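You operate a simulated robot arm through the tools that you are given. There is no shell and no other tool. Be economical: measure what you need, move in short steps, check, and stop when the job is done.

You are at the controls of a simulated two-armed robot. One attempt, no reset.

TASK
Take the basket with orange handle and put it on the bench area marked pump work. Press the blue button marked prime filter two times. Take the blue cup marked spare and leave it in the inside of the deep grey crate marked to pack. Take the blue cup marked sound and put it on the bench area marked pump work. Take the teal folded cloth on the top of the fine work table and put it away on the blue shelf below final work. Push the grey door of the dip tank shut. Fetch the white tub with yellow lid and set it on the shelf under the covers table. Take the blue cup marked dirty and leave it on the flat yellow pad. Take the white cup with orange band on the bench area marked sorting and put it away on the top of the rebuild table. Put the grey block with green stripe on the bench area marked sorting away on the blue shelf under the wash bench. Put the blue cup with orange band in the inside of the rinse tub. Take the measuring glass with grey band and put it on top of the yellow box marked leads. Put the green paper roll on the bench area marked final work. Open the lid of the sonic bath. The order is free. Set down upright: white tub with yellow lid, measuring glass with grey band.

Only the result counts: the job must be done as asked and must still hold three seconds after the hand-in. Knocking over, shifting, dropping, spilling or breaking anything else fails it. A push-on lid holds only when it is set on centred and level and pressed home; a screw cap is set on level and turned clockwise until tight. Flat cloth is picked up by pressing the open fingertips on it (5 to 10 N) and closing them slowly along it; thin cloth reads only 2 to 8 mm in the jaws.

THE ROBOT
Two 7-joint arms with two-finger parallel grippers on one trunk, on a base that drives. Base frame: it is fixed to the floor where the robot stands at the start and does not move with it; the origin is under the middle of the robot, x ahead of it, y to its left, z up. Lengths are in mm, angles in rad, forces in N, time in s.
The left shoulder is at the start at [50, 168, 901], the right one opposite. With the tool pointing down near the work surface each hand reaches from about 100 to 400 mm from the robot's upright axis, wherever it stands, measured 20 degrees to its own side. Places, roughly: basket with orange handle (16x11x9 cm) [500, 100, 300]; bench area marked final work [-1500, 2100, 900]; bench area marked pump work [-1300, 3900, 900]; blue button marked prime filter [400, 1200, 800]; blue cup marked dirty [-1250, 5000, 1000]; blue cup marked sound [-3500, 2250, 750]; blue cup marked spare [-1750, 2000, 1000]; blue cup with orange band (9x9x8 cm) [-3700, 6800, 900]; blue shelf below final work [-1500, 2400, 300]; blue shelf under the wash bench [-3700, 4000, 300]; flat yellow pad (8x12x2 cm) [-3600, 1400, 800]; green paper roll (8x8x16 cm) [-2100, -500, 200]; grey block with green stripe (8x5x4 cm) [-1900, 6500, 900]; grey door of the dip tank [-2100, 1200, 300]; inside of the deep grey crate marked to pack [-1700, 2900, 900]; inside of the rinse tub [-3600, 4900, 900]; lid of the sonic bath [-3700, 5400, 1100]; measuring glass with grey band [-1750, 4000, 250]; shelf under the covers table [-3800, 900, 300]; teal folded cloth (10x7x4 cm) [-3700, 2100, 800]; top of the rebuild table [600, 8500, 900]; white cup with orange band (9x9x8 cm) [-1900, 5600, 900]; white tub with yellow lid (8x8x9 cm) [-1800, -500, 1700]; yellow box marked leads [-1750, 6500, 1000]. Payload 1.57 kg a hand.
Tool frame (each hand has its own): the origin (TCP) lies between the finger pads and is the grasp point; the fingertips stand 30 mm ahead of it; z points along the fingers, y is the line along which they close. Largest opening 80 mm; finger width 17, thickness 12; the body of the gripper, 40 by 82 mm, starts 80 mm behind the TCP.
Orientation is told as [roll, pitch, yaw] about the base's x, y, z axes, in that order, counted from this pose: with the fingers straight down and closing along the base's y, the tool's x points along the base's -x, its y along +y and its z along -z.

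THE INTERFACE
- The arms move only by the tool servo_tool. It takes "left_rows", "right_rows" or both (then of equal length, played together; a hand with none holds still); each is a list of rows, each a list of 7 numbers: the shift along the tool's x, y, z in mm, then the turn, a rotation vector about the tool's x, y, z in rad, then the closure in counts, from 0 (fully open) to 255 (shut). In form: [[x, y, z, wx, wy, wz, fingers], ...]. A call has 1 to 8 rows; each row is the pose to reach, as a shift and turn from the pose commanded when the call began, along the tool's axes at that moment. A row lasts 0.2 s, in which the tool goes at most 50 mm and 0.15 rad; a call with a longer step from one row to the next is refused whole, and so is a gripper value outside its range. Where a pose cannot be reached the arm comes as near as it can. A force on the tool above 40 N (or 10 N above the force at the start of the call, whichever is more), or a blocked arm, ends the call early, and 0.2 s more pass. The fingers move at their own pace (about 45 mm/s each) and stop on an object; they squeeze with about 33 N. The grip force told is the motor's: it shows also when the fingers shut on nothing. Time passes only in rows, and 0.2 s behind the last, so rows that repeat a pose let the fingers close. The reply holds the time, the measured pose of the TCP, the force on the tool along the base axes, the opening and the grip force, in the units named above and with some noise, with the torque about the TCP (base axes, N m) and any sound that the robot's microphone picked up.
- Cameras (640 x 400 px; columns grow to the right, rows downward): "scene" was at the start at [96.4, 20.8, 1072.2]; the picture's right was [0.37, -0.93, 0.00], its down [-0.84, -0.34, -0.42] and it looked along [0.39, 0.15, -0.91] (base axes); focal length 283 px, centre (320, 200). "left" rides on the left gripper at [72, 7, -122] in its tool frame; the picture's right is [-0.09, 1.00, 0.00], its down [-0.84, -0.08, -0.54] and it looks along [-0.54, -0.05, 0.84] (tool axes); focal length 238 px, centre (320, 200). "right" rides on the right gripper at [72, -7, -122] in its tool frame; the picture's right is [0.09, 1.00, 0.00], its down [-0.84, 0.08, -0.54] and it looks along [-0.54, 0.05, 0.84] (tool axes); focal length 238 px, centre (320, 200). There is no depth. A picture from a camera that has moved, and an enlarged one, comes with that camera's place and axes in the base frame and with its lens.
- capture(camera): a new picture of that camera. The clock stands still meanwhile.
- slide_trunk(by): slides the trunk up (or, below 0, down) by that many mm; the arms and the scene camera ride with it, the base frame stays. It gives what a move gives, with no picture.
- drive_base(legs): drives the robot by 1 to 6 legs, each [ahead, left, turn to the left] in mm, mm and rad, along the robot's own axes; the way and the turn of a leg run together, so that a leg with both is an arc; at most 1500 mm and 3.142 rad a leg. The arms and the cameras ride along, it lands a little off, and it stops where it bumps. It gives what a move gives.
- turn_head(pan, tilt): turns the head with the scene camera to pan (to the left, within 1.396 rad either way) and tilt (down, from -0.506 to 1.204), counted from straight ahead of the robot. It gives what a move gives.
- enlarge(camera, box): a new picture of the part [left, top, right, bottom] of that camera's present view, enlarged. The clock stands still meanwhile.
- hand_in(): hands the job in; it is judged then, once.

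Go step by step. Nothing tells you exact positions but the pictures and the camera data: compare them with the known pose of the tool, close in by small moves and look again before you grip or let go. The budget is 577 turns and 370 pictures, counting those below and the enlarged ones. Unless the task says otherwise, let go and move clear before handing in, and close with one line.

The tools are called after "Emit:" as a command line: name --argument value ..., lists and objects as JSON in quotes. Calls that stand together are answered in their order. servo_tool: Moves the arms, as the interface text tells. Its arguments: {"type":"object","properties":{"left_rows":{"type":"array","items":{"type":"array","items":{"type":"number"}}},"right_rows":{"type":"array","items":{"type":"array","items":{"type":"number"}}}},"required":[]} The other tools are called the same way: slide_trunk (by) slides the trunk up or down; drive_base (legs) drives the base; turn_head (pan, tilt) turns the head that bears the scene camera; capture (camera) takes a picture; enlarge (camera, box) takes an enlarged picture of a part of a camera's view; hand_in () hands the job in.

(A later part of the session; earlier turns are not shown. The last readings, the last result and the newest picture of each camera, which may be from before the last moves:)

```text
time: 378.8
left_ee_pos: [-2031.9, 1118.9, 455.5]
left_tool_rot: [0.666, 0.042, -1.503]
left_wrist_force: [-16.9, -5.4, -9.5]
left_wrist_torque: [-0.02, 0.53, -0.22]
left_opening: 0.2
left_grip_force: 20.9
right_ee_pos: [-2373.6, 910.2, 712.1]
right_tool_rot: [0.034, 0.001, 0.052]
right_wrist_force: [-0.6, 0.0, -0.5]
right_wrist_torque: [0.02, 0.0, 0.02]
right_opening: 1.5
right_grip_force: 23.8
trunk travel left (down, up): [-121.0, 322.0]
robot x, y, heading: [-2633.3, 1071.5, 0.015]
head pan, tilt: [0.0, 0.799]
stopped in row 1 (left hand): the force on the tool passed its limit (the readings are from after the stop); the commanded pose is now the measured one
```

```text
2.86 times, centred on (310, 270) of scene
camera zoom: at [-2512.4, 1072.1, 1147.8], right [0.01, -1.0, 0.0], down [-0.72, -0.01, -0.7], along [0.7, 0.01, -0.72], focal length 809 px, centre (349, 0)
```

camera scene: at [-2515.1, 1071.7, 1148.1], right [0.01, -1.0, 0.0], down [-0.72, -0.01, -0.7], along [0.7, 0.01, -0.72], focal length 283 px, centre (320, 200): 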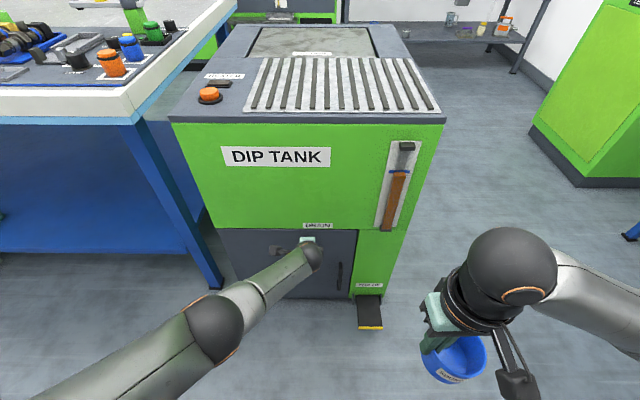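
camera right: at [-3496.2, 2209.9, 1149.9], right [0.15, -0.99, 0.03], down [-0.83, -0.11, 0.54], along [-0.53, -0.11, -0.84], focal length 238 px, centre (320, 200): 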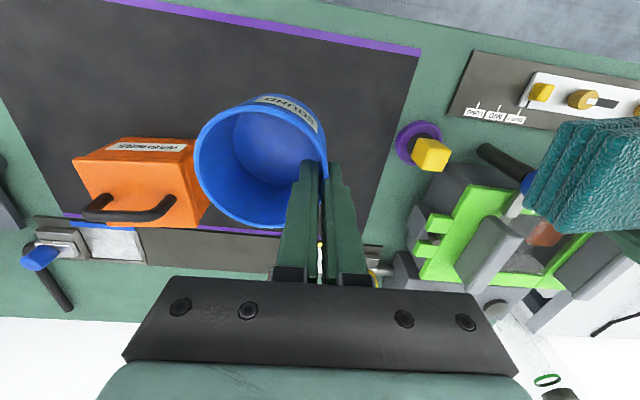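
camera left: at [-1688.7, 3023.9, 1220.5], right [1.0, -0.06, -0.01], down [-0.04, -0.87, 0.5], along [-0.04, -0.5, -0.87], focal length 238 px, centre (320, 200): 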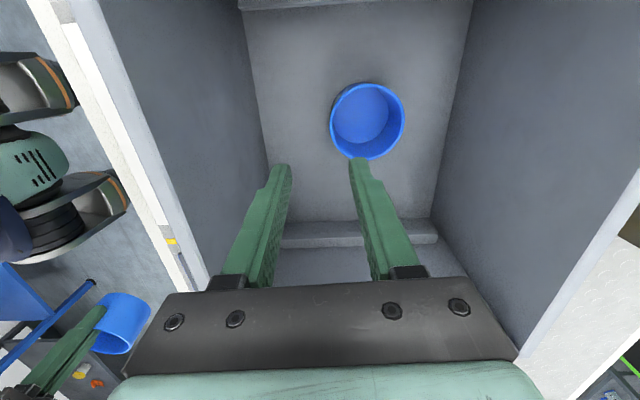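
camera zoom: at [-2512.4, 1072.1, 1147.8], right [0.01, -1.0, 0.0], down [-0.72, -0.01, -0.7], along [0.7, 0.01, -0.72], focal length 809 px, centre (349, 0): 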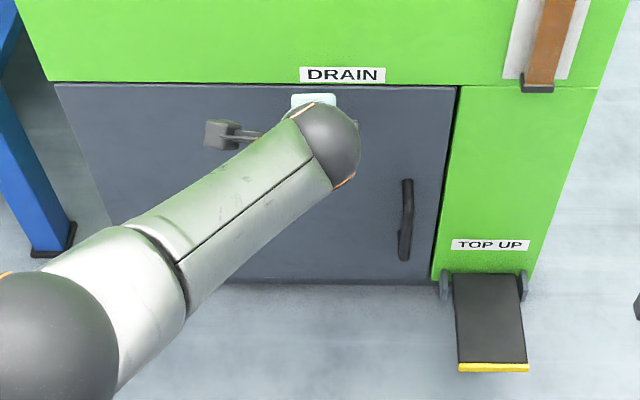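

Emit:
drive_base --legs '[[-200, 0, 0]]'

Emit:
capture --camera "scene"

```text
time: 380.4
left_ee_pos: [-2229.5, 1115.7, 457.1]
left_tool_rot: [0.671, 0.041, -1.504]
left_wrist_force: [-0.1, -0.2, -0.8]
left_wrist_torque: [-0.03, -0.01, 0.03]
left_opening: 0.0
left_grip_force: 21.6
right_ee_pos: [-2574.0, 908.7, 713.3]
right_tool_rot: [0.033, 0.002, 0.051]
right_wrist_force: [0.5, -0.3, -0.4]
right_wrist_torque: [0.01, 0.02, -0.03]
right_opening: 1.8
right_grip_force: 22.9
trunk travel left (down, up): [-121.0, 322.0]
robot x, y, heading: [-2832.3, 1071.2, 0.014]
head pan, tilt: [0.0, 0.799]
```

```text
192 pictures are left
camera scene: at [-2711.8, 1069.9, 1148.2], right [0.01, -1.0, 0.0], down [-0.72, -0.01, -0.7], along [0.7, 0.01, -0.72], focal length 283 px, centre (320, 200)
```

scene: 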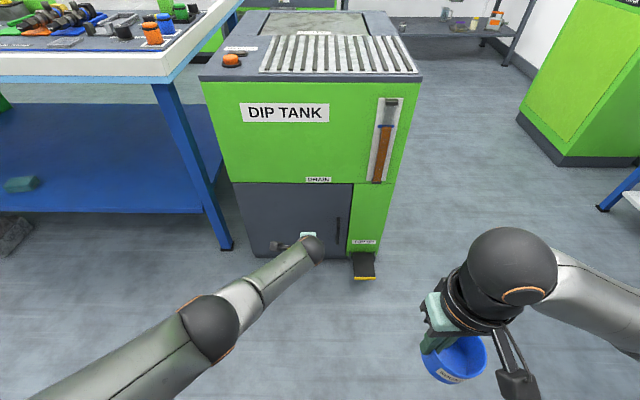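

The door is shut. Next the green paper roll on the rack: move south and turn to face it.

Emit:
drive_base --legs '[[0, -650, 0], [0, 0, -1.58], [0, 500, 0]]'

Emit:
turn_head --pan 0.2 --tilt 0.7

Emit:
capture --camera "scene"

```text
time: 390.4
left_ee_pos: [-2287.6, -187.7, 458.1]
left_tool_rot: [0.673, 0.039, -3.092]
left_wrist_force: [-0.1, 0.6, 0.3]
left_wrist_torque: [0.0, 0.04, 0.0]
left_opening: 0.0
left_grip_force: 21.6
right_ee_pos: [-2488.3, 159.8, 713.3]
right_tool_rot: [0.033, 0.003, -1.532]
right_wrist_force: [0.5, 0.1, -1.3]
right_wrist_torque: [0.02, -0.01, 0.01]
right_opening: 1.4
right_grip_force: 23.6
trunk travel left (down, up): [-121.0, 322.0]
robot x, y, heading: [-2328.0, 418.1, -1.575]
head pan, tilt: [0.0, 0.799]
```

```text
time: 391.1
left_ee_pos: [-2287.5, -187.9, 460.0]
left_tool_rot: [0.673, 0.039, -3.091]
left_wrist_force: [-0.2, 0.3, 0.2]
left_wrist_torque: [0.02, 0.0, 0.01]
left_opening: 0.0
left_grip_force: 20.7
right_ee_pos: [-2489.6, 159.3, 713.2]
right_tool_rot: [0.033, 0.001, -1.533]
right_wrist_force: [-0.1, -0.9, -0.5]
right_wrist_torque: [-0.02, -0.01, 0.01]
right_opening: 1.7
right_grip_force: 23.5
trunk travel left (down, up): [-121.0, 322.0]
robot x, y, heading: [-2323.8, 416.7, -1.571]
head pan, tilt: [0.201, 0.7]
```

```text
191 pictures are left
camera scene: at [-2307.3, 291.9, 1156.4], right [-0.98, -0.2, 0.0], down [-0.13, 0.63, -0.76], along [0.15, -0.75, -0.64], focal length 283 px, centre (320, 200)
```

scene: 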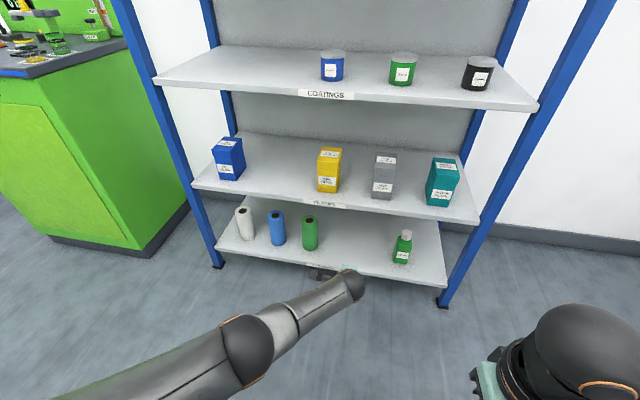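

Emit:
enlarge --camera "scene" --box '[200, 180, 440, 330]'

Emit:
capture --camera "left"

```text
2.67 times, centred on (320, 255) of scene
camera zoom: at [-2307.3, 291.9, 1156.4], right [-0.98, -0.2, 0.0], down [-0.13, 0.63, -0.76], along [0.15, -0.75, -0.64], focal length 755 px, centre (320, 53)
```

zoom: 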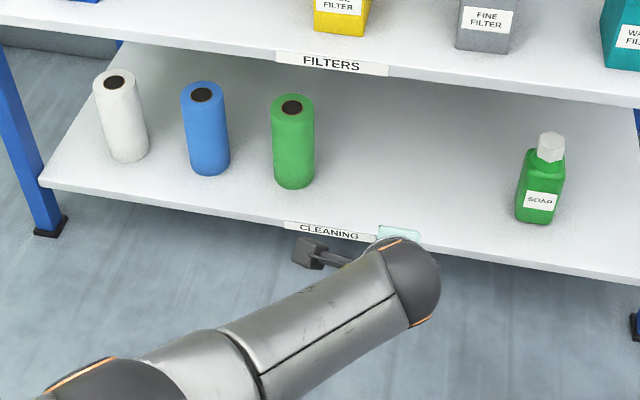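

```text
189 pictures are left
camera left: at [-2222.3, -115.2, 560.0], right [-0.08, -0.78, 0.62], down [-0.87, 0.35, 0.34], along [-0.49, -0.51, -0.71], focal length 238 px, centre (320, 200)
```

left: 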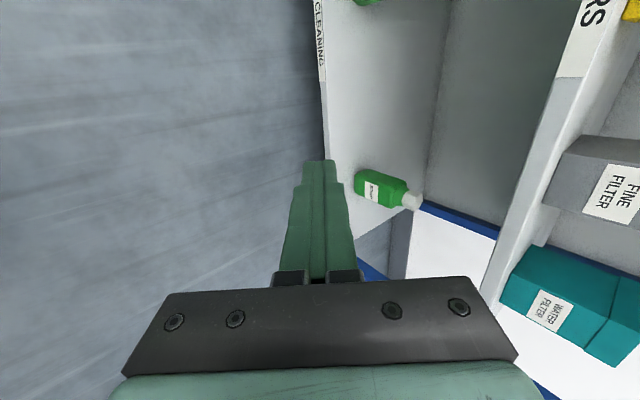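

The roll's centre is about [-2095, -575] on the bottom shelf (z ≈ 141). I'll bring the left hand back and re-orient it to point forward, closing sideways.

Emit:
servo_tool --left_rows '[[10, -15, -42, 0.11, 0, 0, 0], [20, -30, -84, 0.22, 0, 0, 0], [30, -45, -126, 0.33, 0, 0, 0], [40, -60, -168, 0.44, 0, 0, 0], [50, -75, -210, 0.55, 0, 0, 0], [60, -89, -250, 0.67, 0, 0, 0]]'

Emit:
servo_tool --left_rows '[[0, 0, 0, 0, 0, -0.15, 0], [0, 0, 0, 0, 0, -0.3, 0], [0, 0, 0, 0, 0, -0.45, 0], [0, 0, 0, 0, 0, -0.6, 0], [0, 0, 0, 0, 0, -0.75, 0], [0, 0, 0, 0, 0, -0.9, 0], [0, 0, 0, 0, 0, -1.05, 0], [0, 0, 0, 0, 0, -1.2, 0]]'

Emit:
capture --camera "scene"

```text
time: 392.5
left_ee_pos: [-2244.3, 39.2, 601.1]
left_tool_rot: [0.0, 0.042, -3.093]
left_wrist_force: [0.3, -0.6, 0.1]
left_wrist_torque: [-0.01, -0.06, 0.0]
left_opening: 80.0
left_grip_force: 0.1
right_ee_pos: [-2488.9, 158.4, 713.1]
right_tool_rot: [0.034, 0.003, -1.531]
right_wrist_force: [-0.2, -0.6, -0.1]
right_wrist_torque: [-0.01, 0.0, -0.02]
right_opening: 2.0
right_grip_force: 23.9
trunk travel left (down, up): [-121.0, 322.0]
robot x, y, heading: [-2321.3, 415.3, -1.572]
head pan, tilt: [0.201, 0.7]
```

```text
time: 394.3
left_ee_pos: [-2244.5, 40.3, 600.6]
left_tool_rot: [0.037, 0.013, -1.889]
left_wrist_force: [1.1, 0.0, 0.9]
left_wrist_torque: [0.01, -0.01, -0.03]
left_opening: 80.1
left_grip_force: 0.1
right_ee_pos: [-2489.3, 159.4, 712.2]
right_tool_rot: [0.033, 0.001, -1.534]
right_wrist_force: [0.2, 0.0, 0.4]
right_wrist_torque: [0.0, -0.02, 0.02]
right_opening: 1.6
right_grip_force: 23.3
trunk travel left (down, up): [-121.0, 322.0]
robot x, y, heading: [-2326.2, 415.6, -1.577]
head pan, tilt: [0.201, 0.7]
```

```text
188 pictures are left
camera scene: at [-2307.2, 291.9, 1156.4], right [-0.98, -0.2, 0.0], down [-0.13, 0.63, -0.76], along [0.15, -0.75, -0.64], focal length 283 px, centre (320, 200)
```

scene: 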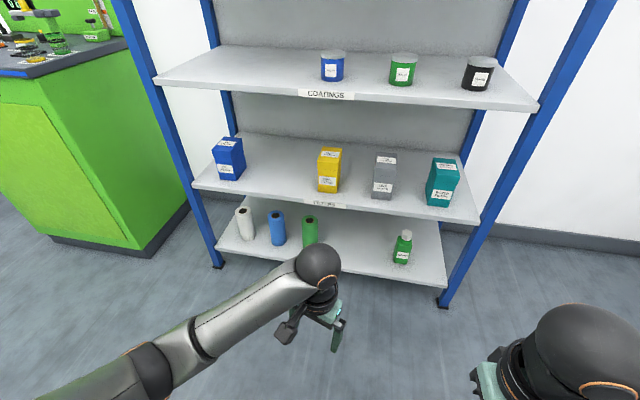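

Emit:
servo_tool --left_rows '[[0, 0, 0, 0, 0, -0.11, 0], [0, 0, 0, 0, 0, -0.22, 0], [0, 0, 0, 0, 0, -0.318, 0]]'

Emit:
servo_tool --left_rows '[[0, 0, 20, 0, -0.15, 0, 0], [0, 0, 40, 0, -0.3, 0, 0], [0, 0, 60, 0, -0.45, 0, 0], [0, 0, 80, 0, -0.6, 0, 0], [0, 0, 100, 0, -0.75, 0, 0], [0, 0, 120, 0, -0.9, 0, 0]]'

Emit:
slide_trunk --by -115

Emit:
capture --camera "left"

Emit:
capture --camera "scene"

```text
time: 395.1
left_ee_pos: [-2246.4, 41.8, 600.0]
left_tool_rot: [0.04, 0.0, -1.572]
left_wrist_force: [-0.6, -0.2, 0.5]
left_wrist_torque: [0.01, 0.01, -0.01]
left_opening: 80.2
left_grip_force: 0.0
right_ee_pos: [-2488.7, 160.4, 713.3]
right_tool_rot: [0.032, 0.002, -1.531]
right_wrist_force: [-0.5, -0.8, -0.3]
right_wrist_torque: [-0.04, 0.0, 0.02]
right_opening: 1.8
right_grip_force: 23.6
trunk travel left (down, up): [-121.0, 322.0]
robot x, y, heading: [-2324.7, 417.7, -1.575]
head pan, tilt: [0.201, 0.7]
```

```text
time: 396.5
left_ee_pos: [-2242.1, 40.0, 479.8]
left_tool_rot: [0.063, -0.901, -1.623]
left_wrist_force: [-0.3, -0.8, -0.2]
left_wrist_torque: [-0.03, 0.0, 0.02]
left_opening: 80.0
left_grip_force: 0.0
right_ee_pos: [-2490.3, 160.2, 714.1]
right_tool_rot: [0.033, 0.0, -1.531]
right_wrist_force: [0.2, 0.8, -0.2]
right_wrist_torque: [0.02, -0.03, 0.02]
right_opening: 1.7
right_grip_force: 23.3
trunk travel left (down, up): [-121.0, 322.0]
robot x, y, heading: [-2326.3, 416.4, -1.569]
head pan, tilt: [0.201, 0.7]
```

```text
time: 397.6
left_ee_pos: [-2264.1, 27.1, 482.3]
left_tool_rot: [-0.209, -1.034, -1.42]
left_wrist_force: [0.0, 0.6, 0.1]
left_wrist_torque: [0.03, 0.02, -0.02]
left_opening: 80.1
left_grip_force: 0.1
right_ee_pos: [-2492.1, 161.6, 627.5]
right_tool_rot: [0.039, -0.006, -1.531]
right_wrist_force: [-0.3, 0.0, 0.4]
right_wrist_torque: [0.0, 0.0, 0.01]
right_opening: 1.8
right_grip_force: 23.2
trunk travel left (down, up): [-34.0, 409.0]
robot x, y, heading: [-2324.8, 413.7, -1.572]
head pan, tilt: [0.201, 0.7]
stopped: the arm was blocked; the commanded pose is now the measured one
```

```text
187 pictures are left
camera left: at [-2251.4, 165.8, 479.5], right [1.0, -0.08, -0.03], down [0.03, 0.05, 1.0], along [-0.07, -1.0, 0.05], focal length 238 px, centre (320, 200)
```

left: 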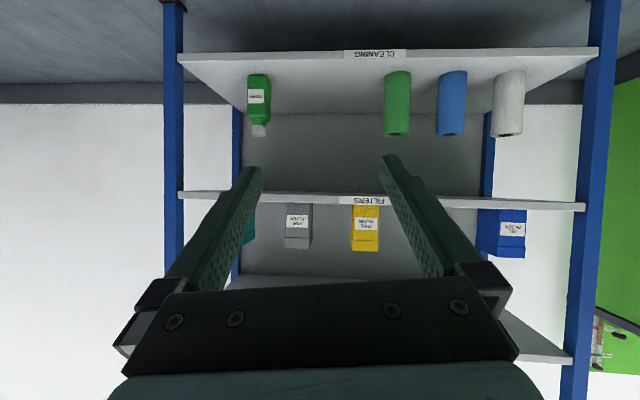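

```text
186 pictures are left
camera scene: at [-2311.8, 296.3, 1070.8], right [-0.98, -0.2, 0.0], down [-0.12, 0.63, -0.77], along [0.16, -0.75, -0.64], focal length 283 px, centre (320, 200)
```

scene: 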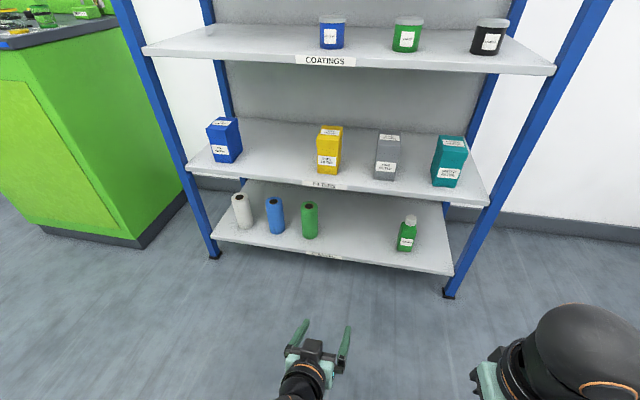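

Left elbow got under; raise the trunk again and swing the hand inward to free the elbow.

Emit:
slide_trunk --by 85

Emit:
servo_tool --left_rows '[[0, -26, -15, 0.15, 0, 0, 0], [0, -52, -30, 0.3, 0, 0, 0], [0, -80, -50, 0.45, 0, 0, 0], [0, -106, -70, 0.6, 0, 0, 0], [0, -130, -95, 0.75, 0, 0, 0], [0, -150, -120, 0.9, 0, 0, 0]]'

Emit:
turn_head --pan 0.3 --tilt 1.0

Emit:
capture --camera "scene"

```text
time: 398.9
left_ee_pos: [-2260.4, 23.1, 558.1]
left_tool_rot: [-0.186, -1.027, -1.434]
left_wrist_force: [-0.6, 0.0, -0.7]
left_wrist_torque: [0.0, 0.0, 0.01]
left_opening: 79.9
left_grip_force: 0.1
right_ee_pos: [-2489.6, 159.3, 710.4]
right_tool_rot: [0.033, 0.001, -1.536]
right_wrist_force: [0.0, -0.8, -0.4]
right_wrist_torque: [-0.01, -0.04, 0.0]
right_opening: 1.6
right_grip_force: 23.5
trunk travel left (down, up): [-119.0, 324.0]
robot x, y, heading: [-2325.7, 413.1, -1.57]
head pan, tilt: [0.201, 0.7]
```

```text
time: 400.3
left_ee_pos: [-2400.9, 134.0, 634.7]
left_tool_rot: [-1.1, -1.023, -1.428]
left_wrist_force: [-0.1, -0.5, 0.9]
left_wrist_torque: [-0.03, 0.02, 0.02]
left_opening: 80.0
left_grip_force: 0.2
right_ee_pos: [-2490.2, 159.7, 711.3]
right_tool_rot: [0.034, 0.001, -1.533]
right_wrist_force: [0.5, 0.1, -0.2]
right_wrist_torque: [-0.01, 0.0, -0.02]
right_opening: 1.6
right_grip_force: 23.3
trunk travel left (down, up): [-119.0, 324.0]
robot x, y, heading: [-2323.1, 414.5, -1.571]
head pan, tilt: [0.201, 0.7]
```

```text
time: 401.1
left_ee_pos: [-2399.6, 132.9, 633.2]
left_tool_rot: [-1.088, -1.026, -1.433]
left_wrist_force: [0.1, -0.2, -0.1]
left_wrist_torque: [0.0, 0.01, -0.02]
left_opening: 80.1
left_grip_force: 0.0
right_ee_pos: [-2490.1, 160.1, 712.0]
right_tool_rot: [0.035, 0.001, -1.535]
right_wrist_force: [-0.2, 0.5, -0.4]
right_wrist_torque: [0.02, -0.01, 0.02]
right_opening: 1.6
right_grip_force: 23.9
trunk travel left (down, up): [-119.0, 324.0]
robot x, y, heading: [-2324.6, 418.1, -1.573]
head pan, tilt: [0.3, 1.0]
```

```text
185 pictures are left
camera scene: at [-2303.8, 308.6, 1131.3], right [-0.96, -0.29, 0.0], down [-0.25, 0.8, -0.54], along [0.16, -0.52, -0.84], focal length 283 px, centre (320, 200)
```

scene: 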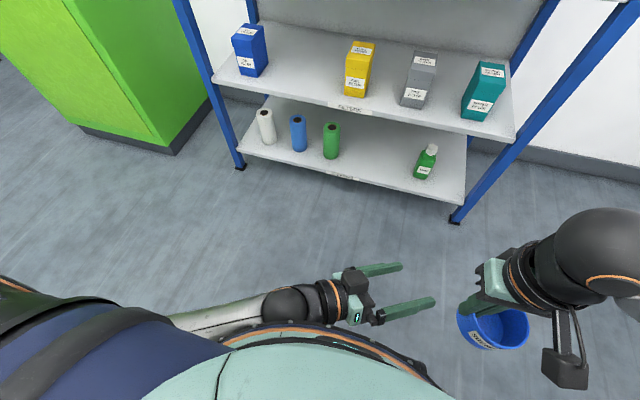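

Emit:
servo_tool --left_rows '[[6, 37, -11, -0.139, 0.022, 0, 0], [12, 73, -22, -0.277, 0.044, 0, 0], [17, 110, -33, -0.416, 0.066, 0, 0], [23, 146, -44, -0.555, 0.089, 0, 0], [29, 183, -55, -0.694, 0.111, 0, 0], [35, 220, -66, -0.832, 0.133, 0, 0], [41, 256, -77, -0.971, 0.155, 0, 0]]'

Emit:
capture --camera "scene"

```text
time: 402.9
left_ee_pos: [-2147.2, 17.6, 492.2]
left_tool_rot: [0.173, -0.892, -1.721]
left_wrist_force: [0.0, 0.2, -0.4]
left_wrist_torque: [0.01, 0.01, 0.01]
left_opening: 80.1
left_grip_force: 0.1
right_ee_pos: [-2489.9, 159.7, 710.7]
right_tool_rot: [0.031, 0.003, -1.531]
right_wrist_force: [-0.2, -0.6, -0.7]
right_wrist_torque: [-0.03, -0.02, -0.02]
right_opening: 1.6
right_grip_force: 23.4
trunk travel left (down, up): [-119.0, 324.0]
robot x, y, heading: [-2325.9, 417.3, -1.572]
head pan, tilt: [0.3, 1.0]
stopped in row 7 (left hand): the arm was blocked; the commanded pose is now the measured one
```

```text
184 pictures are left
camera scene: at [-2303.7, 308.6, 1131.3], right [-0.96, -0.29, 0.0], down [-0.25, 0.8, -0.54], along [0.16, -0.52, -0.84], focal length 283 px, centre (320, 200)
```

scene: 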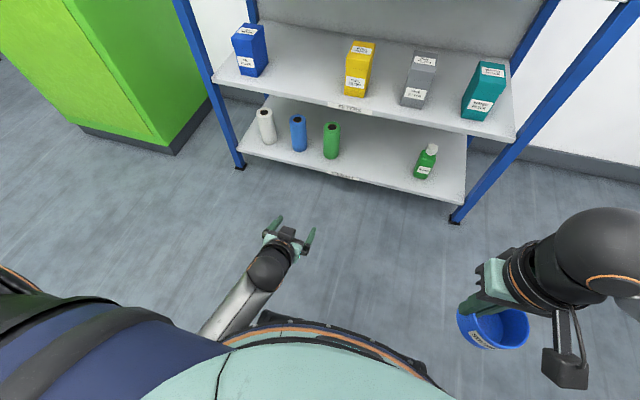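

Emit:
servo_tool --left_rows '[[6, -5, 37, 0.015, 0, -0.024, 0], [12, -10, 74, 0.029, 0, -0.047, 0], [17, -15, 110, 0.044, 0, -0.07, 0], [23, -20, 147, 0.058, 0, -0.094, 0]]'

Emit:
capture --camera "left"

```text
time: 404.1
left_ee_pos: [-2105.3, -79.8, 373.9]
left_tool_rot: [0.136, -0.893, -1.671]
left_wrist_force: [-0.6, -0.3, -0.3]
left_wrist_torque: [-0.02, 0.01, 0.0]
left_opening: 80.0
left_grip_force: 0.0
right_ee_pos: [-2490.3, 160.3, 710.9]
right_tool_rot: [0.03, 0.0, -1.532]
right_wrist_force: [0.7, 0.2, -1.3]
right_wrist_torque: [-0.03, 0.0, 0.0]
right_opening: 1.7
right_grip_force: 23.4
trunk travel left (down, up): [-119.0, 324.0]
robot x, y, heading: [-2324.3, 415.1, -1.573]
head pan, tilt: [0.3, 1.0]
stopped in row 4 (left hand): the arm was blocked; the commanded pose is now the measured one
```

```text
183 pictures are left
camera left: at [-2100.0, 59.9, 394.0], right [0.99, -0.05, 0.16], down [-0.16, -0.1, 0.98], along [-0.03, -0.99, -0.11], focal length 238 px, centre (320, 200)
```

left: 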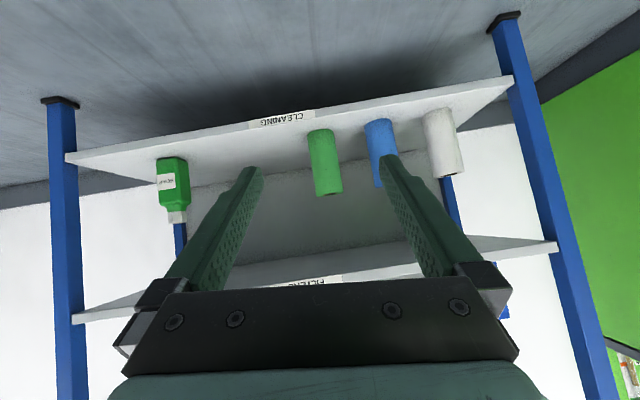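

Emit:
servo_tool --left_rows '[[0, 0, 0, 0.027, 0, -0.033, 0], [0, 0, 0, 0.053, 0, -0.066, 0]]'

Emit:
slide_trunk --by -40

Emit:
capture --camera "left"

```text
time: 404.7
left_ee_pos: [-2108.4, -76.0, 370.4]
left_tool_rot: [-0.003, -0.888, -1.562]
left_wrist_force: [0.4, 0.4, 0.5]
left_wrist_torque: [0.02, 0.01, -0.02]
left_opening: 80.0
left_grip_force: 0.0
right_ee_pos: [-2488.9, 159.4, 711.2]
right_tool_rot: [0.032, 0.001, -1.534]
right_wrist_force: [1.0, 0.0, -0.1]
right_wrist_torque: [0.02, -0.01, -0.02]
right_opening: 1.9
right_grip_force: 23.2
trunk travel left (down, up): [-119.0, 324.0]
robot x, y, heading: [-2323.2, 415.6, -1.57]
head pan, tilt: [0.3, 1.0]
```

```text
time: 405.5
left_ee_pos: [-2090.9, -79.4, 332.8]
left_tool_rot: [0.022, -0.894, -1.572]
left_wrist_force: [-0.9, -0.4, -0.2]
left_wrist_torque: [-0.02, 0.03, -0.04]
left_opening: 80.0
left_grip_force: 0.0
right_ee_pos: [-2489.2, 159.9, 671.2]
right_tool_rot: [0.03, 0.002, -1.534]
right_wrist_force: [0.5, 0.4, -0.4]
right_wrist_torque: [-0.02, 0.01, -0.01]
right_opening: 2.0
right_grip_force: 23.2
trunk travel left (down, up): [-79.0, 364.0]
robot x, y, heading: [-2326.4, 415.9, -1.578]
head pan, tilt: [0.3, 1.0]
```

```text
182 pictures are left
camera left: at [-2085.6, 59.4, 351.9], right [1.0, -0.04, 0.09], down [-0.09, -0.1, 0.99], along [-0.03, -0.99, -0.11], focal length 238 px, centre (320, 200)
```

left: 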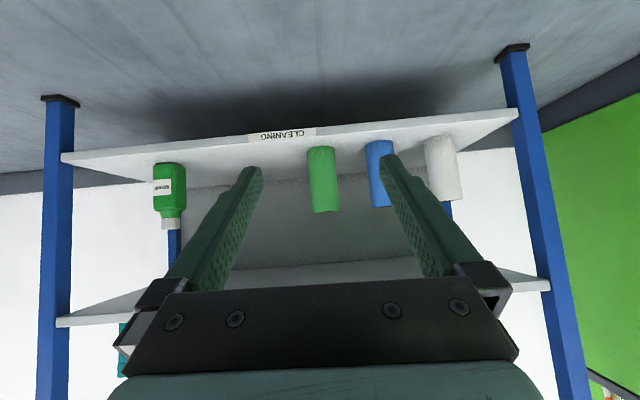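

Emit:
slide_trunk --by -58

Emit:
drive_base --legs '[[330, 0, 0]]'

Emit:
capture --camera "left"

Emit:
capture --camera "scene"

```text
time: 406.5
left_ee_pos: [-2081.7, -76.8, 273.0]
left_tool_rot: [0.048, -0.893, -1.593]
left_wrist_force: [0.4, 0.2, -0.5]
left_wrist_torque: [-0.03, -0.03, 0.03]
left_opening: 80.2
left_grip_force: 0.1
right_ee_pos: [-2488.1, 160.6, 613.9]
right_tool_rot: [0.028, -0.001, -1.535]
right_wrist_force: [1.5, 0.1, -0.4]
right_wrist_torque: [0.02, 0.0, 0.02]
right_opening: 1.9
right_grip_force: 23.5
trunk travel left (down, up): [-21.0, 422.0]
robot x, y, heading: [-2325.2, 416.5, -1.574]
head pan, tilt: [0.3, 1.0]
```

```text
time: 408.6
left_ee_pos: [-2083.6, -405.0, 271.3]
left_tool_rot: [0.042, -0.888, -1.586]
left_wrist_force: [0.0, 0.0, 0.0]
left_wrist_torque: [-0.01, 0.0, -0.02]
left_opening: 80.1
left_grip_force: 0.1
right_ee_pos: [-2487.3, -170.8, 614.4]
right_tool_rot: [0.023, 0.0, -1.53]
right_wrist_force: [0.5, -1.1, -0.4]
right_wrist_torque: [0.0, -0.02, -0.03]
right_opening: 1.9
right_grip_force: 22.9
trunk travel left (down, up): [-21.0, 422.0]
robot x, y, heading: [-2321.4, 85.7, -1.569]
head pan, tilt: [0.3, 1.0]
```

```text
181 pictures are left
camera left: at [-2076.4, -266.7, 291.6], right [0.99, -0.04, 0.1], down [-0.1, -0.11, 0.99], along [-0.03, -0.99, -0.11], focal length 238 px, centre (320, 200)
```

left: 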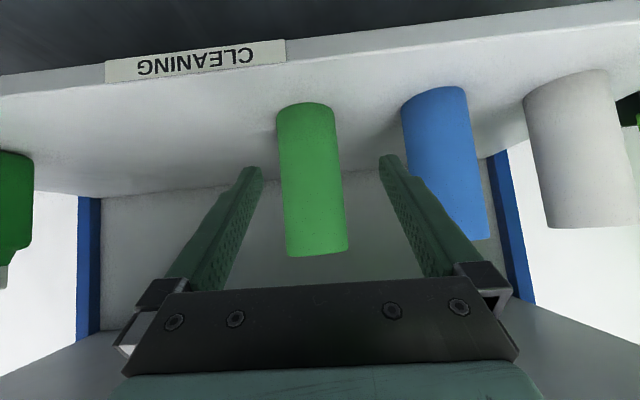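

```text
180 pictures are left
camera scene: at [-2298.1, -21.2, 1032.9], right [-0.95, -0.3, 0.01], down [-0.25, 0.8, -0.54], along [0.15, -0.52, -0.84], focal length 283 px, centre (320, 200)
```

scene: 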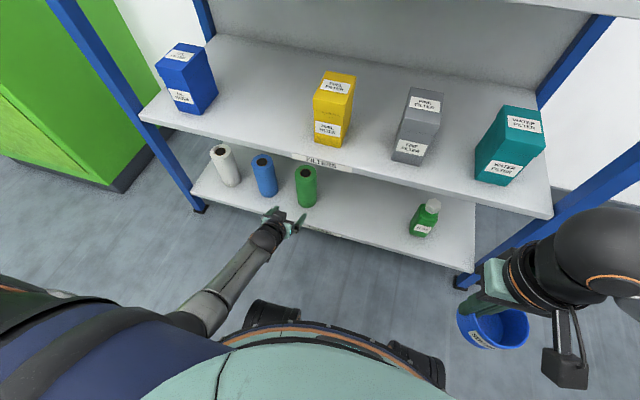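

Emit:
servo_tool --left_rows '[[0, -10, 0, 0, 0, 0, 0]]'

Emit:
drive_base --legs '[[95, 0, 0]]'

Emit:
capture --camera "left"

```text
time: 409.1
left_ee_pos: [-2070.8, -403.0, 270.5]
left_tool_rot: [0.092, -0.884, -1.62]
left_wrist_force: [0.3, 0.1, -0.2]
left_wrist_torque: [-0.01, 0.01, -0.04]
left_opening: 80.1
left_grip_force: 0.0
right_ee_pos: [-2487.0, -170.9, 615.0]
right_tool_rot: [0.026, 0.001, -1.532]
right_wrist_force: [0.0, 0.3, -0.4]
right_wrist_torque: [0.0, 0.02, -0.01]
right_opening: 1.7
right_grip_force: 23.9
trunk travel left (down, up): [-21.0, 422.0]
robot x, y, heading: [-2325.4, 88.9, -1.569]
head pan, tilt: [0.3, 1.0]
```

```text
time: 410.2
left_ee_pos: [-2071.5, -499.6, 270.8]
left_tool_rot: [0.091, -0.887, -1.621]
left_wrist_force: [-0.9, -0.1, 0.7]
left_wrist_torque: [0.0, 0.05, -0.03]
left_opening: 80.1
left_grip_force: 0.0
right_ee_pos: [-2486.9, -265.7, 614.5]
right_tool_rot: [0.026, -0.001, -1.531]
right_wrist_force: [0.0, 0.2, 0.1]
right_wrist_torque: [0.0, -0.04, -0.01]
right_opening: 1.7
right_grip_force: 23.3
trunk travel left (down, up): [-21.0, 422.0]
robot x, y, heading: [-2324.3, -6.9, -1.569]
head pan, tilt: [0.3, 1.0]
```

```text
179 pictures are left
camera left: at [-2067.0, -360.3, 291.6], right [0.99, -0.04, 0.13], down [-0.13, -0.11, 0.98], along [-0.02, -0.99, -0.11], focal length 238 px, centre (320, 200)
```

left: 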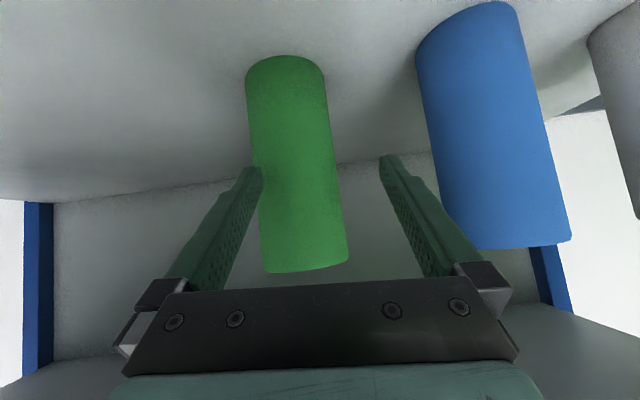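

Emit:
servo_tool --left_rows '[[0, 0, 0, 0.02, 0, -0.025, 0], [0, 0, 0, 0.04, 0, -0.05, 0]]'

Emit:
drive_base --legs '[[0, -20, 0]]'

Emit:
capture --camera "left"

```text
time: 410.8
left_ee_pos: [-2070.2, -498.7, 272.2]
left_tool_rot: [0.002, -0.888, -1.551]
left_wrist_force: [0.0, -0.7, 0.2]
left_wrist_torque: [-0.03, -0.02, 0.0]
left_opening: 80.2
left_grip_force: 0.1
right_ee_pos: [-2488.1, -265.5, 613.2]
right_tool_rot: [0.034, 0.002, -1.531]
right_wrist_force: [0.2, 0.1, 0.2]
right_wrist_torque: [0.01, -0.02, -0.02]
right_opening: 1.8
right_grip_force: 23.1
trunk travel left (down, up): [-21.0, 422.0]
robot x, y, heading: [-2326.2, -4.9, -1.57]
head pan, tilt: [0.3, 1.0]
```

```text
time: 411.6
left_ee_pos: [-2091.2, -498.6, 272.5]
left_tool_rot: [0.004, -0.888, -1.551]
left_wrist_force: [-0.1, 0.1, 0.0]
left_wrist_torque: [-0.01, -0.02, -0.01]
left_opening: 79.9
left_grip_force: 0.1
right_ee_pos: [-2509.6, -264.2, 614.1]
right_tool_rot: [0.033, 0.002, -1.53]
right_wrist_force: [-0.2, 1.2, 0.0]
right_wrist_torque: [0.01, -0.03, -0.01]
right_opening: 1.6
right_grip_force: 23.1
trunk travel left (down, up): [-21.0, 422.0]
robot x, y, heading: [-2348.0, -3.5, -1.565]
head pan, tilt: [0.3, 1.0]
```

```text
178 pictures are left
camera left: at [-2085.6, -360.4, 292.5], right [1.0, -0.04, 0.07], down [-0.08, -0.11, 0.99], along [-0.03, -0.99, -0.11], focal length 238 px, centre (320, 200)
```

left: 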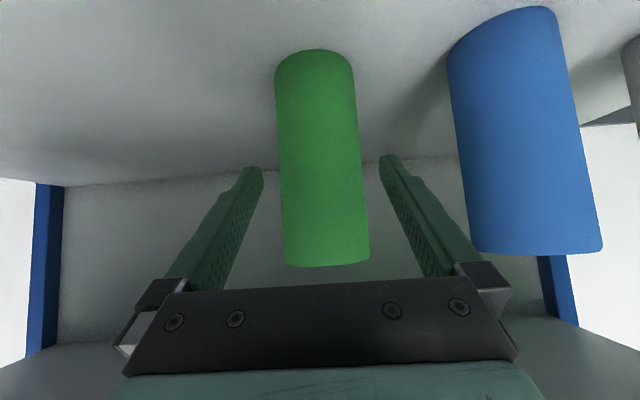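

Emit:
drive_base --legs '[[10, 3, 0]]'

Emit:
capture --camera "left"

```text
time: 412.3
left_ee_pos: [-2086.7, -508.7, 273.2]
left_tool_rot: [0.003, -0.886, -1.551]
left_wrist_force: [0.4, -0.2, 0.0]
left_wrist_torque: [0.0, -0.01, -0.02]
left_opening: 80.2
left_grip_force: 0.1
right_ee_pos: [-2507.0, -274.6, 613.2]
right_tool_rot: [0.034, 0.002, -1.531]
right_wrist_force: [0.2, 0.5, -0.8]
right_wrist_torque: [0.0, -0.02, -0.02]
right_opening: 1.9
right_grip_force: 23.6
trunk travel left (down, up): [-21.0, 422.0]
robot x, y, heading: [-2338.9, -16.3, -1.571]
head pan, tilt: [0.3, 1.0]
```

```text
177 pictures are left
camera left: at [-2082.5, -370.4, 292.6], right [1.0, -0.04, 0.07], down [-0.08, -0.11, 0.99], along [-0.03, -0.99, -0.11], focal length 238 px, centre (320, 200)
```

left: 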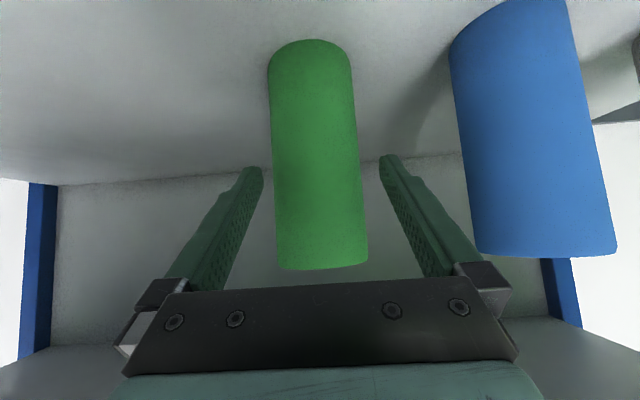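

Emit:
drive_base --legs '[[28, 0, 0]]'

Emit:
capture --camera "left"

```text
time: 413.1
left_ee_pos: [-2088.9, -537.5, 271.7]
left_tool_rot: [0.002, -0.886, -1.553]
left_wrist_force: [0.1, -0.3, 0.1]
left_wrist_torque: [0.01, 0.03, -0.02]
left_opening: 80.1
left_grip_force: 0.0
right_ee_pos: [-2506.0, -302.4, 613.5]
right_tool_rot: [0.033, 0.002, -1.53]
right_wrist_force: [0.2, 0.1, 0.3]
right_wrist_torque: [0.03, -0.05, -0.03]
right_opening: 1.7
right_grip_force: 23.6
trunk travel left (down, up): [-21.0, 422.0]
robot x, y, heading: [-2343.2, -47.5, -1.572]
head pan, tilt: [0.3, 1.0]
```

```text
176 pictures are left
camera left: at [-2082.4, -398.4, 292.6], right [1.0, -0.04, 0.07], down [-0.08, -0.11, 0.99], along [-0.03, -0.99, -0.11], focal length 238 px, centre (320, 200)
```

left: 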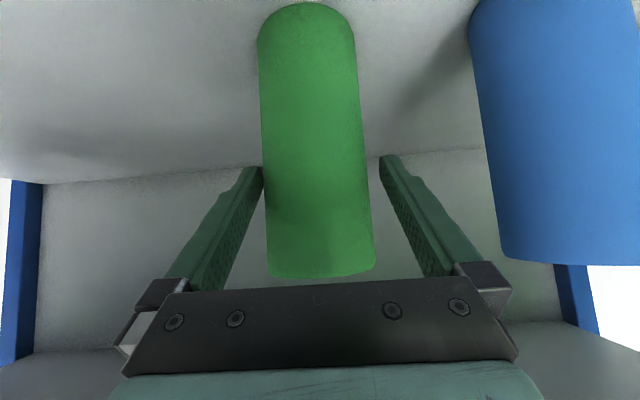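

Emit:
drive_base --legs '[[0, -5, 0]]'

Emit:
capture --camera "left"

```text
time: 413.9
left_ee_pos: [-2092.5, -536.7, 272.1]
left_tool_rot: [0.003, -0.887, -1.552]
left_wrist_force: [-0.3, -0.9, -0.3]
left_wrist_torque: [0.01, 0.02, -0.01]
left_opening: 80.0
left_grip_force: 0.0
right_ee_pos: [-2510.9, -303.4, 613.9]
right_tool_rot: [0.034, 0.001, -1.531]
right_wrist_force: [-0.1, 0.3, -1.4]
right_wrist_torque: [0.03, -0.02, -0.01]
right_opening: 1.8
right_grip_force: 23.7
trunk travel left (down, up): [-21.0, 422.0]
robot x, y, heading: [-2344.5, -46.9, -1.569]
head pan, tilt: [0.3, 1.0]
```

```text
175 pictures are left
camera left: at [-2087.3, -398.5, 292.6], right [1.0, -0.04, 0.07], down [-0.08, -0.11, 0.99], along [-0.03, -0.99, -0.11], focal length 238 px, centre (320, 200)
```

left: 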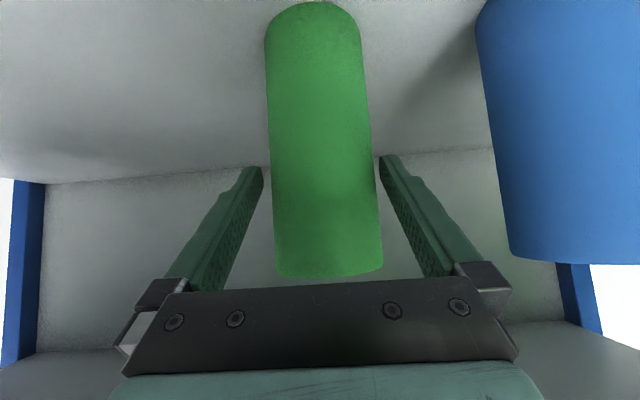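

Emit:
drive_base --legs '[[20, 0, 0]]'

Emit:
capture --camera "left"

```text
time: 414.7
left_ee_pos: [-2093.0, -556.2, 271.8]
left_tool_rot: [0.001, -0.887, -1.552]
left_wrist_force: [0.2, -0.1, 0.2]
left_wrist_torque: [0.03, 0.01, -0.02]
left_opening: 80.0
left_grip_force: 0.3
right_ee_pos: [-2510.7, -323.4, 613.9]
right_tool_rot: [0.032, 0.001, -1.532]
right_wrist_force: [-0.5, -0.4, -0.4]
right_wrist_torque: [0.0, -0.03, -0.03]
right_opening: 1.8
right_grip_force: 23.2
trunk travel left (down, up): [-21.0, 422.0]
robot x, y, heading: [-2348.3, -66.1, -1.569]
head pan, tilt: [0.3, 1.0]
```

```text
174 pictures are left
camera left: at [-2087.2, -418.3, 292.6], right [1.0, -0.04, 0.07], down [-0.08, -0.11, 0.99], along [-0.03, -0.99, -0.11], focal length 238 px, centre (320, 200)
```

left: 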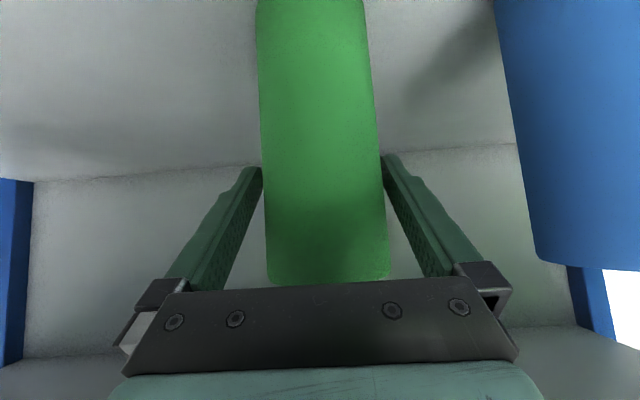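

Emit:
drive_base --legs '[[18, 0, 0]]'

Emit:
capture --camera "left"

```text
time: 415.4
left_ee_pos: [-2092.5, -574.1, 272.8]
left_tool_rot: [0.003, -0.887, -1.551]
left_wrist_force: [0.5, 0.5, 1.0]
left_wrist_torque: [0.01, 0.01, -0.01]
left_opening: 80.0
left_grip_force: 0.1
right_ee_pos: [-2510.4, -340.6, 613.3]
right_tool_rot: [0.032, 0.001, -1.53]
right_wrist_force: [0.6, -1.0, -0.9]
right_wrist_torque: [-0.03, 0.02, 0.02]
right_opening: 2.0
right_grip_force: 22.8
trunk travel left (down, up): [-21.0, 422.0]
robot x, y, heading: [-2345.6, -83.0, -1.568]
head pan, tilt: [0.3, 1.0]
```

```text
173 pictures are left
camera left: at [-2087.1, -436.2, 292.7], right [1.0, -0.04, 0.07], down [-0.08, -0.11, 0.99], along [-0.03, -0.99, -0.11], focal length 238 px, centre (320, 200)
```

left: 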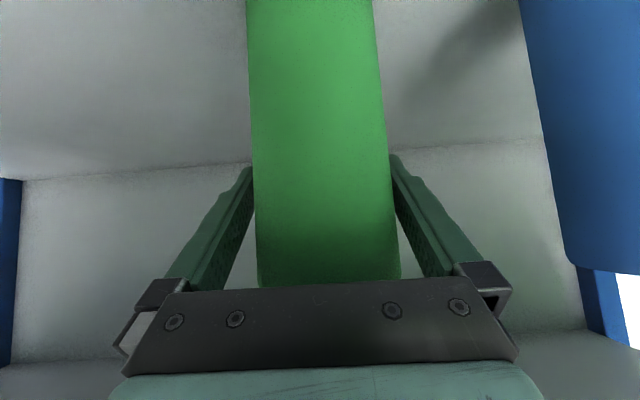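

It straddles the roll without contact. Close and lift slightly with the trunk.

Emit:
servo_tool --left_rows '[[0, 0, 0, 0, 0, 0, 60], [0, 0, 0, 0, 0, 0, 150], [0, 0, 0, 0, 0, 0, 255], [0, 0, 0, 0, 0, 0, 255]]'

Emit:
slide_trunk --by 35

Emit:
capture --camera "left"

Emit:
capture --camera "scene"

```text
time: 416.4
left_ee_pos: [-2092.0, -574.7, 272.1]
left_tool_rot: [0.007, -0.887, -1.552]
left_wrist_force: [0.7, 0.3, 0.0]
left_wrist_torque: [0.02, -0.04, -0.02]
left_opening: 68.2
left_grip_force: 33.3
right_ee_pos: [-2510.4, -341.5, 613.1]
right_tool_rot: [0.034, 0.002, -1.532]
right_wrist_force: [0.0, -1.0, -0.1]
right_wrist_torque: [0.01, 0.0, -0.01]
right_opening: 1.6
right_grip_force: 23.4
trunk travel left (down, up): [-21.0, 422.0]
robot x, y, heading: [-2348.1, -84.4, -1.565]
head pan, tilt: [0.3, 1.0]
```

```text
time: 417.2
left_ee_pos: [-2093.1, -574.2, 306.7]
left_tool_rot: [0.003, -0.885, -1.552]
left_wrist_force: [-0.6, 0.1, -2.7]
left_wrist_torque: [-0.03, -0.02, 0.02]
left_opening: 68.5
left_grip_force: 33.2
right_ee_pos: [-2511.5, -340.5, 647.6]
right_tool_rot: [0.033, 0.002, -1.53]
right_wrist_force: [-0.1, 0.0, -0.8]
right_wrist_torque: [-0.04, -0.04, -0.01]
right_opening: 2.0
right_grip_force: 24.1
trunk travel left (down, up): [-56.0, 387.0]
robot x, y, heading: [-2346.9, -84.1, -1.569]
head pan, tilt: [0.3, 1.0]
```

```text
172 pictures are left
camera left: at [-2087.3, -436.1, 327.5], right [1.0, -0.04, 0.07], down [-0.08, -0.11, 0.99], along [-0.03, -0.99, -0.11], focal length 238 px, centre (320, 200)
```

left: 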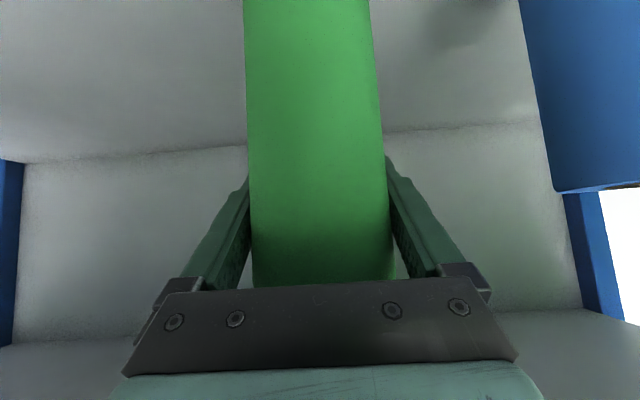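

```text
171 pictures are left
camera scene: at [-2325.2, -192.1, 1068.3], right [-0.95, -0.3, 0.0], down [-0.25, 0.8, -0.54], along [0.16, -0.52, -0.84], focal length 283 px, centre (320, 200)
```

scene: 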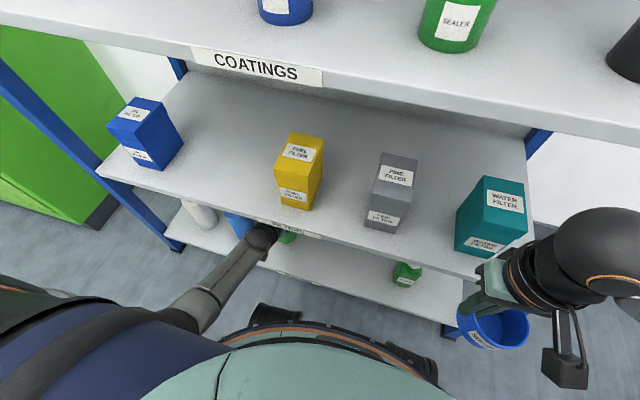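

Roll is held (68 mm). Back straight out and raise.

Emit:
drive_base --legs '[[-480, 0, 0]]'

Emit:
slide_trunk --by 380

Emit:
turn_head --pan 0.5 --tilt 0.9

Emit:
capture --camera "scene"

```text
time: 420.1
left_ee_pos: [-2091.5, -91.9, 306.6]
left_tool_rot: [0.004, -0.885, -1.544]
left_wrist_force: [0.4, -0.7, -2.0]
left_wrist_torque: [-0.05, -0.01, 0.03]
left_opening: 68.4
left_grip_force: 33.0
right_ee_pos: [-2512.0, 139.0, 648.0]
right_tool_rot: [0.033, 0.002, -1.525]
right_wrist_force: [0.1, 0.2, -0.1]
right_wrist_torque: [0.0, -0.02, 0.02]
right_opening: 1.5
right_grip_force: 23.7
trunk travel left (down, up): [-56.0, 387.0]
robot x, y, heading: [-2349.1, 398.8, -1.566]
head pan, tilt: [0.3, 1.0]
```

```text
time: 423.8
left_ee_pos: [-2091.2, -91.8, 687.0]
left_tool_rot: [0.003, -0.886, -1.544]
left_wrist_force: [0.5, 0.1, -2.5]
left_wrist_torque: [0.0, 0.0, -0.02]
left_opening: 68.6
left_grip_force: 32.7
right_ee_pos: [-2511.3, 139.0, 1027.6]
right_tool_rot: [0.033, 0.002, -1.525]
right_wrist_force: [-0.4, 0.2, -0.7]
right_wrist_torque: [-0.03, -0.02, -0.03]
right_opening: 1.8
right_grip_force: 23.8
trunk travel left (down, up): [-436.0, 7.0]
robot x, y, heading: [-2348.5, 396.0, -1.564]
head pan, tilt: [0.3, 1.0]
```

```text
time: 424.5
left_ee_pos: [-2093.4, -92.7, 686.3]
left_tool_rot: [0.003, -0.886, -1.545]
left_wrist_force: [0.2, -0.5, -1.9]
left_wrist_torque: [-0.02, -0.01, 0.0]
left_opening: 68.7
left_grip_force: 32.7
right_ee_pos: [-2510.4, 138.8, 1028.4]
right_tool_rot: [0.033, 0.003, -1.524]
right_wrist_force: [0.0, 0.1, 0.3]
right_wrist_torque: [-0.01, -0.02, 0.02]
right_opening: 1.8
right_grip_force: 23.2
trunk travel left (down, up): [-436.0, 7.0]
robot x, y, heading: [-2345.3, 395.9, -1.566]
head pan, tilt: [0.499, 0.901]
```

```text
170 pictures are left
camera scene: at [-2311.1, 289.4, 1455.5], right [-0.87, -0.48, 0.0], down [-0.38, 0.69, -0.62], along [0.3, -0.54, -0.78], focal length 283 px, centre (320, 200)
```

scene: 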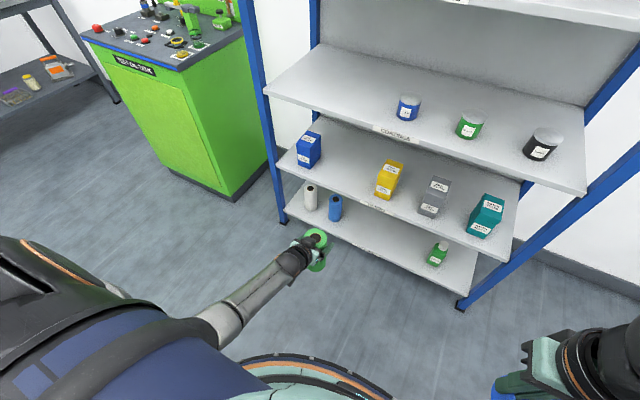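

Emit:
servo_tool --left_rows '[[-34, 0, -28, 0, 0, 0, 255], [-68, 0, -55, 0, 0, 0, 255], [-102, 0, -83, 0, 0, 0, 255], [-136, 0, -110, 0, 0, 0, 255], [-170, 0, -138, 0, 0, 0, 255], [-204, 0, -166, 0, 0, 0, 255], [-238, 0, -194, 0, 0, 0, 255], [-271, 0, -221, 0, 0, 0, 255]]'

Emit:
capture --camera "scene"

```text
time: 426.3
left_ee_pos: [-2094.0, -92.6, 1038.0]
left_tool_rot: [0.003, -0.887, -1.544]
left_wrist_force: [0.2, 1.9, -1.6]
left_wrist_torque: [-0.02, 0.0, -0.01]
left_opening: 68.8
left_grip_force: 33.5
right_ee_pos: [-2512.7, 139.1, 1028.8]
right_tool_rot: [0.033, 0.001, -1.524]
right_wrist_force: [0.4, -0.4, -0.1]
right_wrist_torque: [0.0, 0.01, -0.03]
right_opening: 1.6
right_grip_force: 23.4
trunk travel left (down, up): [-436.0, 7.0]
robot x, y, heading: [-2346.3, 399.4, -1.567]
head pan, tilt: [0.499, 0.901]
```

```text
169 pictures are left
camera scene: at [-2311.2, 289.3, 1455.4], right [-0.87, -0.49, 0.0], down [-0.38, 0.69, -0.62], along [0.3, -0.54, -0.78], focal length 283 px, centre (320, 200)
```

scene: 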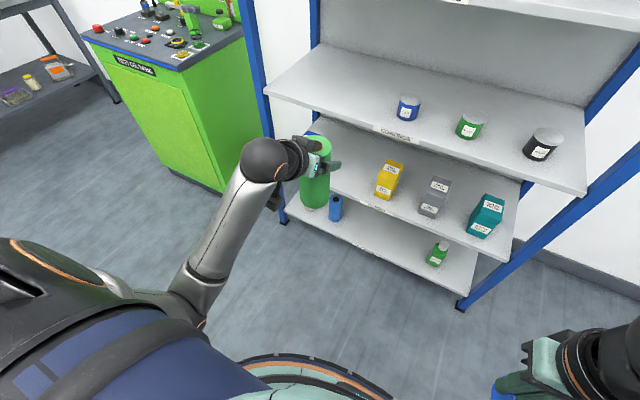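

Emit:
drive_base --legs '[[0, 0, 1.567], [1000, 0, 0], [880, 0, 0], [0, 0, 1.571], [1000, 0, 0], [900, 0, 0]]'

Emit:
turn_head --pan 1.39 --tilt 0.5

Emit:
capture --camera "scene"

```text
time: 452.3
left_ee_pos: [-675.5, 2768.8, 1037.9]
left_tool_rot: [0.002, -0.886, 1.565]
left_wrist_force: [-1.5, 0.6, -2.9]
left_wrist_torque: [0.02, -0.01, 0.02]
left_opening: 68.6
left_grip_force: 33.1
right_ee_pos: [-265.5, 2524.9, 1028.3]
right_tool_rot: [0.032, 0.001, 1.588]
right_wrist_force: [0.4, 0.7, -0.2]
right_wrist_torque: [0.0, 0.02, -0.01]
right_opening: 1.4
right_grip_force: 23.7
trunk travel left (down, up): [-436.0, 7.0]
robot x, y, heading: [-437.3, 2271.3, 1.551]
head pan, tilt: [0.499, 0.901]
```

```text
time: 453.5
left_ee_pos: [-675.9, 2770.4, 1037.3]
left_tool_rot: [0.003, -0.887, 1.567]
left_wrist_force: [0.0, -0.3, -1.3]
left_wrist_torque: [0.04, -0.01, 0.01]
left_opening: 68.7
left_grip_force: 33.1
right_ee_pos: [-265.8, 2524.1, 1029.6]
right_tool_rot: [0.032, 0.002, 1.589]
right_wrist_force: [0.2, -0.2, 0.2]
right_wrist_torque: [-0.04, 0.01, -0.03]
right_opening: 1.9
right_grip_force: 23.6
trunk travel left (down, up): [-436.0, 7.0]
robot x, y, heading: [-437.2, 2272.1, 1.545]
head pan, tilt: [1.389, 0.499]
```

```text
168 pictures are left
camera scene: at [-523.2, 2329.0, 1489.3], right [0.2, 0.98, 0.0], down [0.47, -0.1, -0.88], along [-0.86, 0.18, -0.48], focal length 283 px, centre (320, 200)
```

scene: 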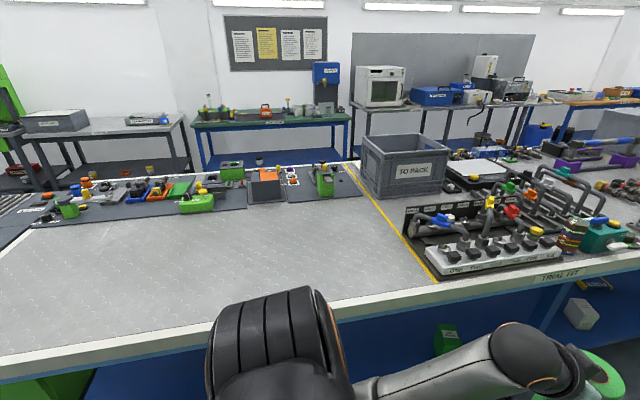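

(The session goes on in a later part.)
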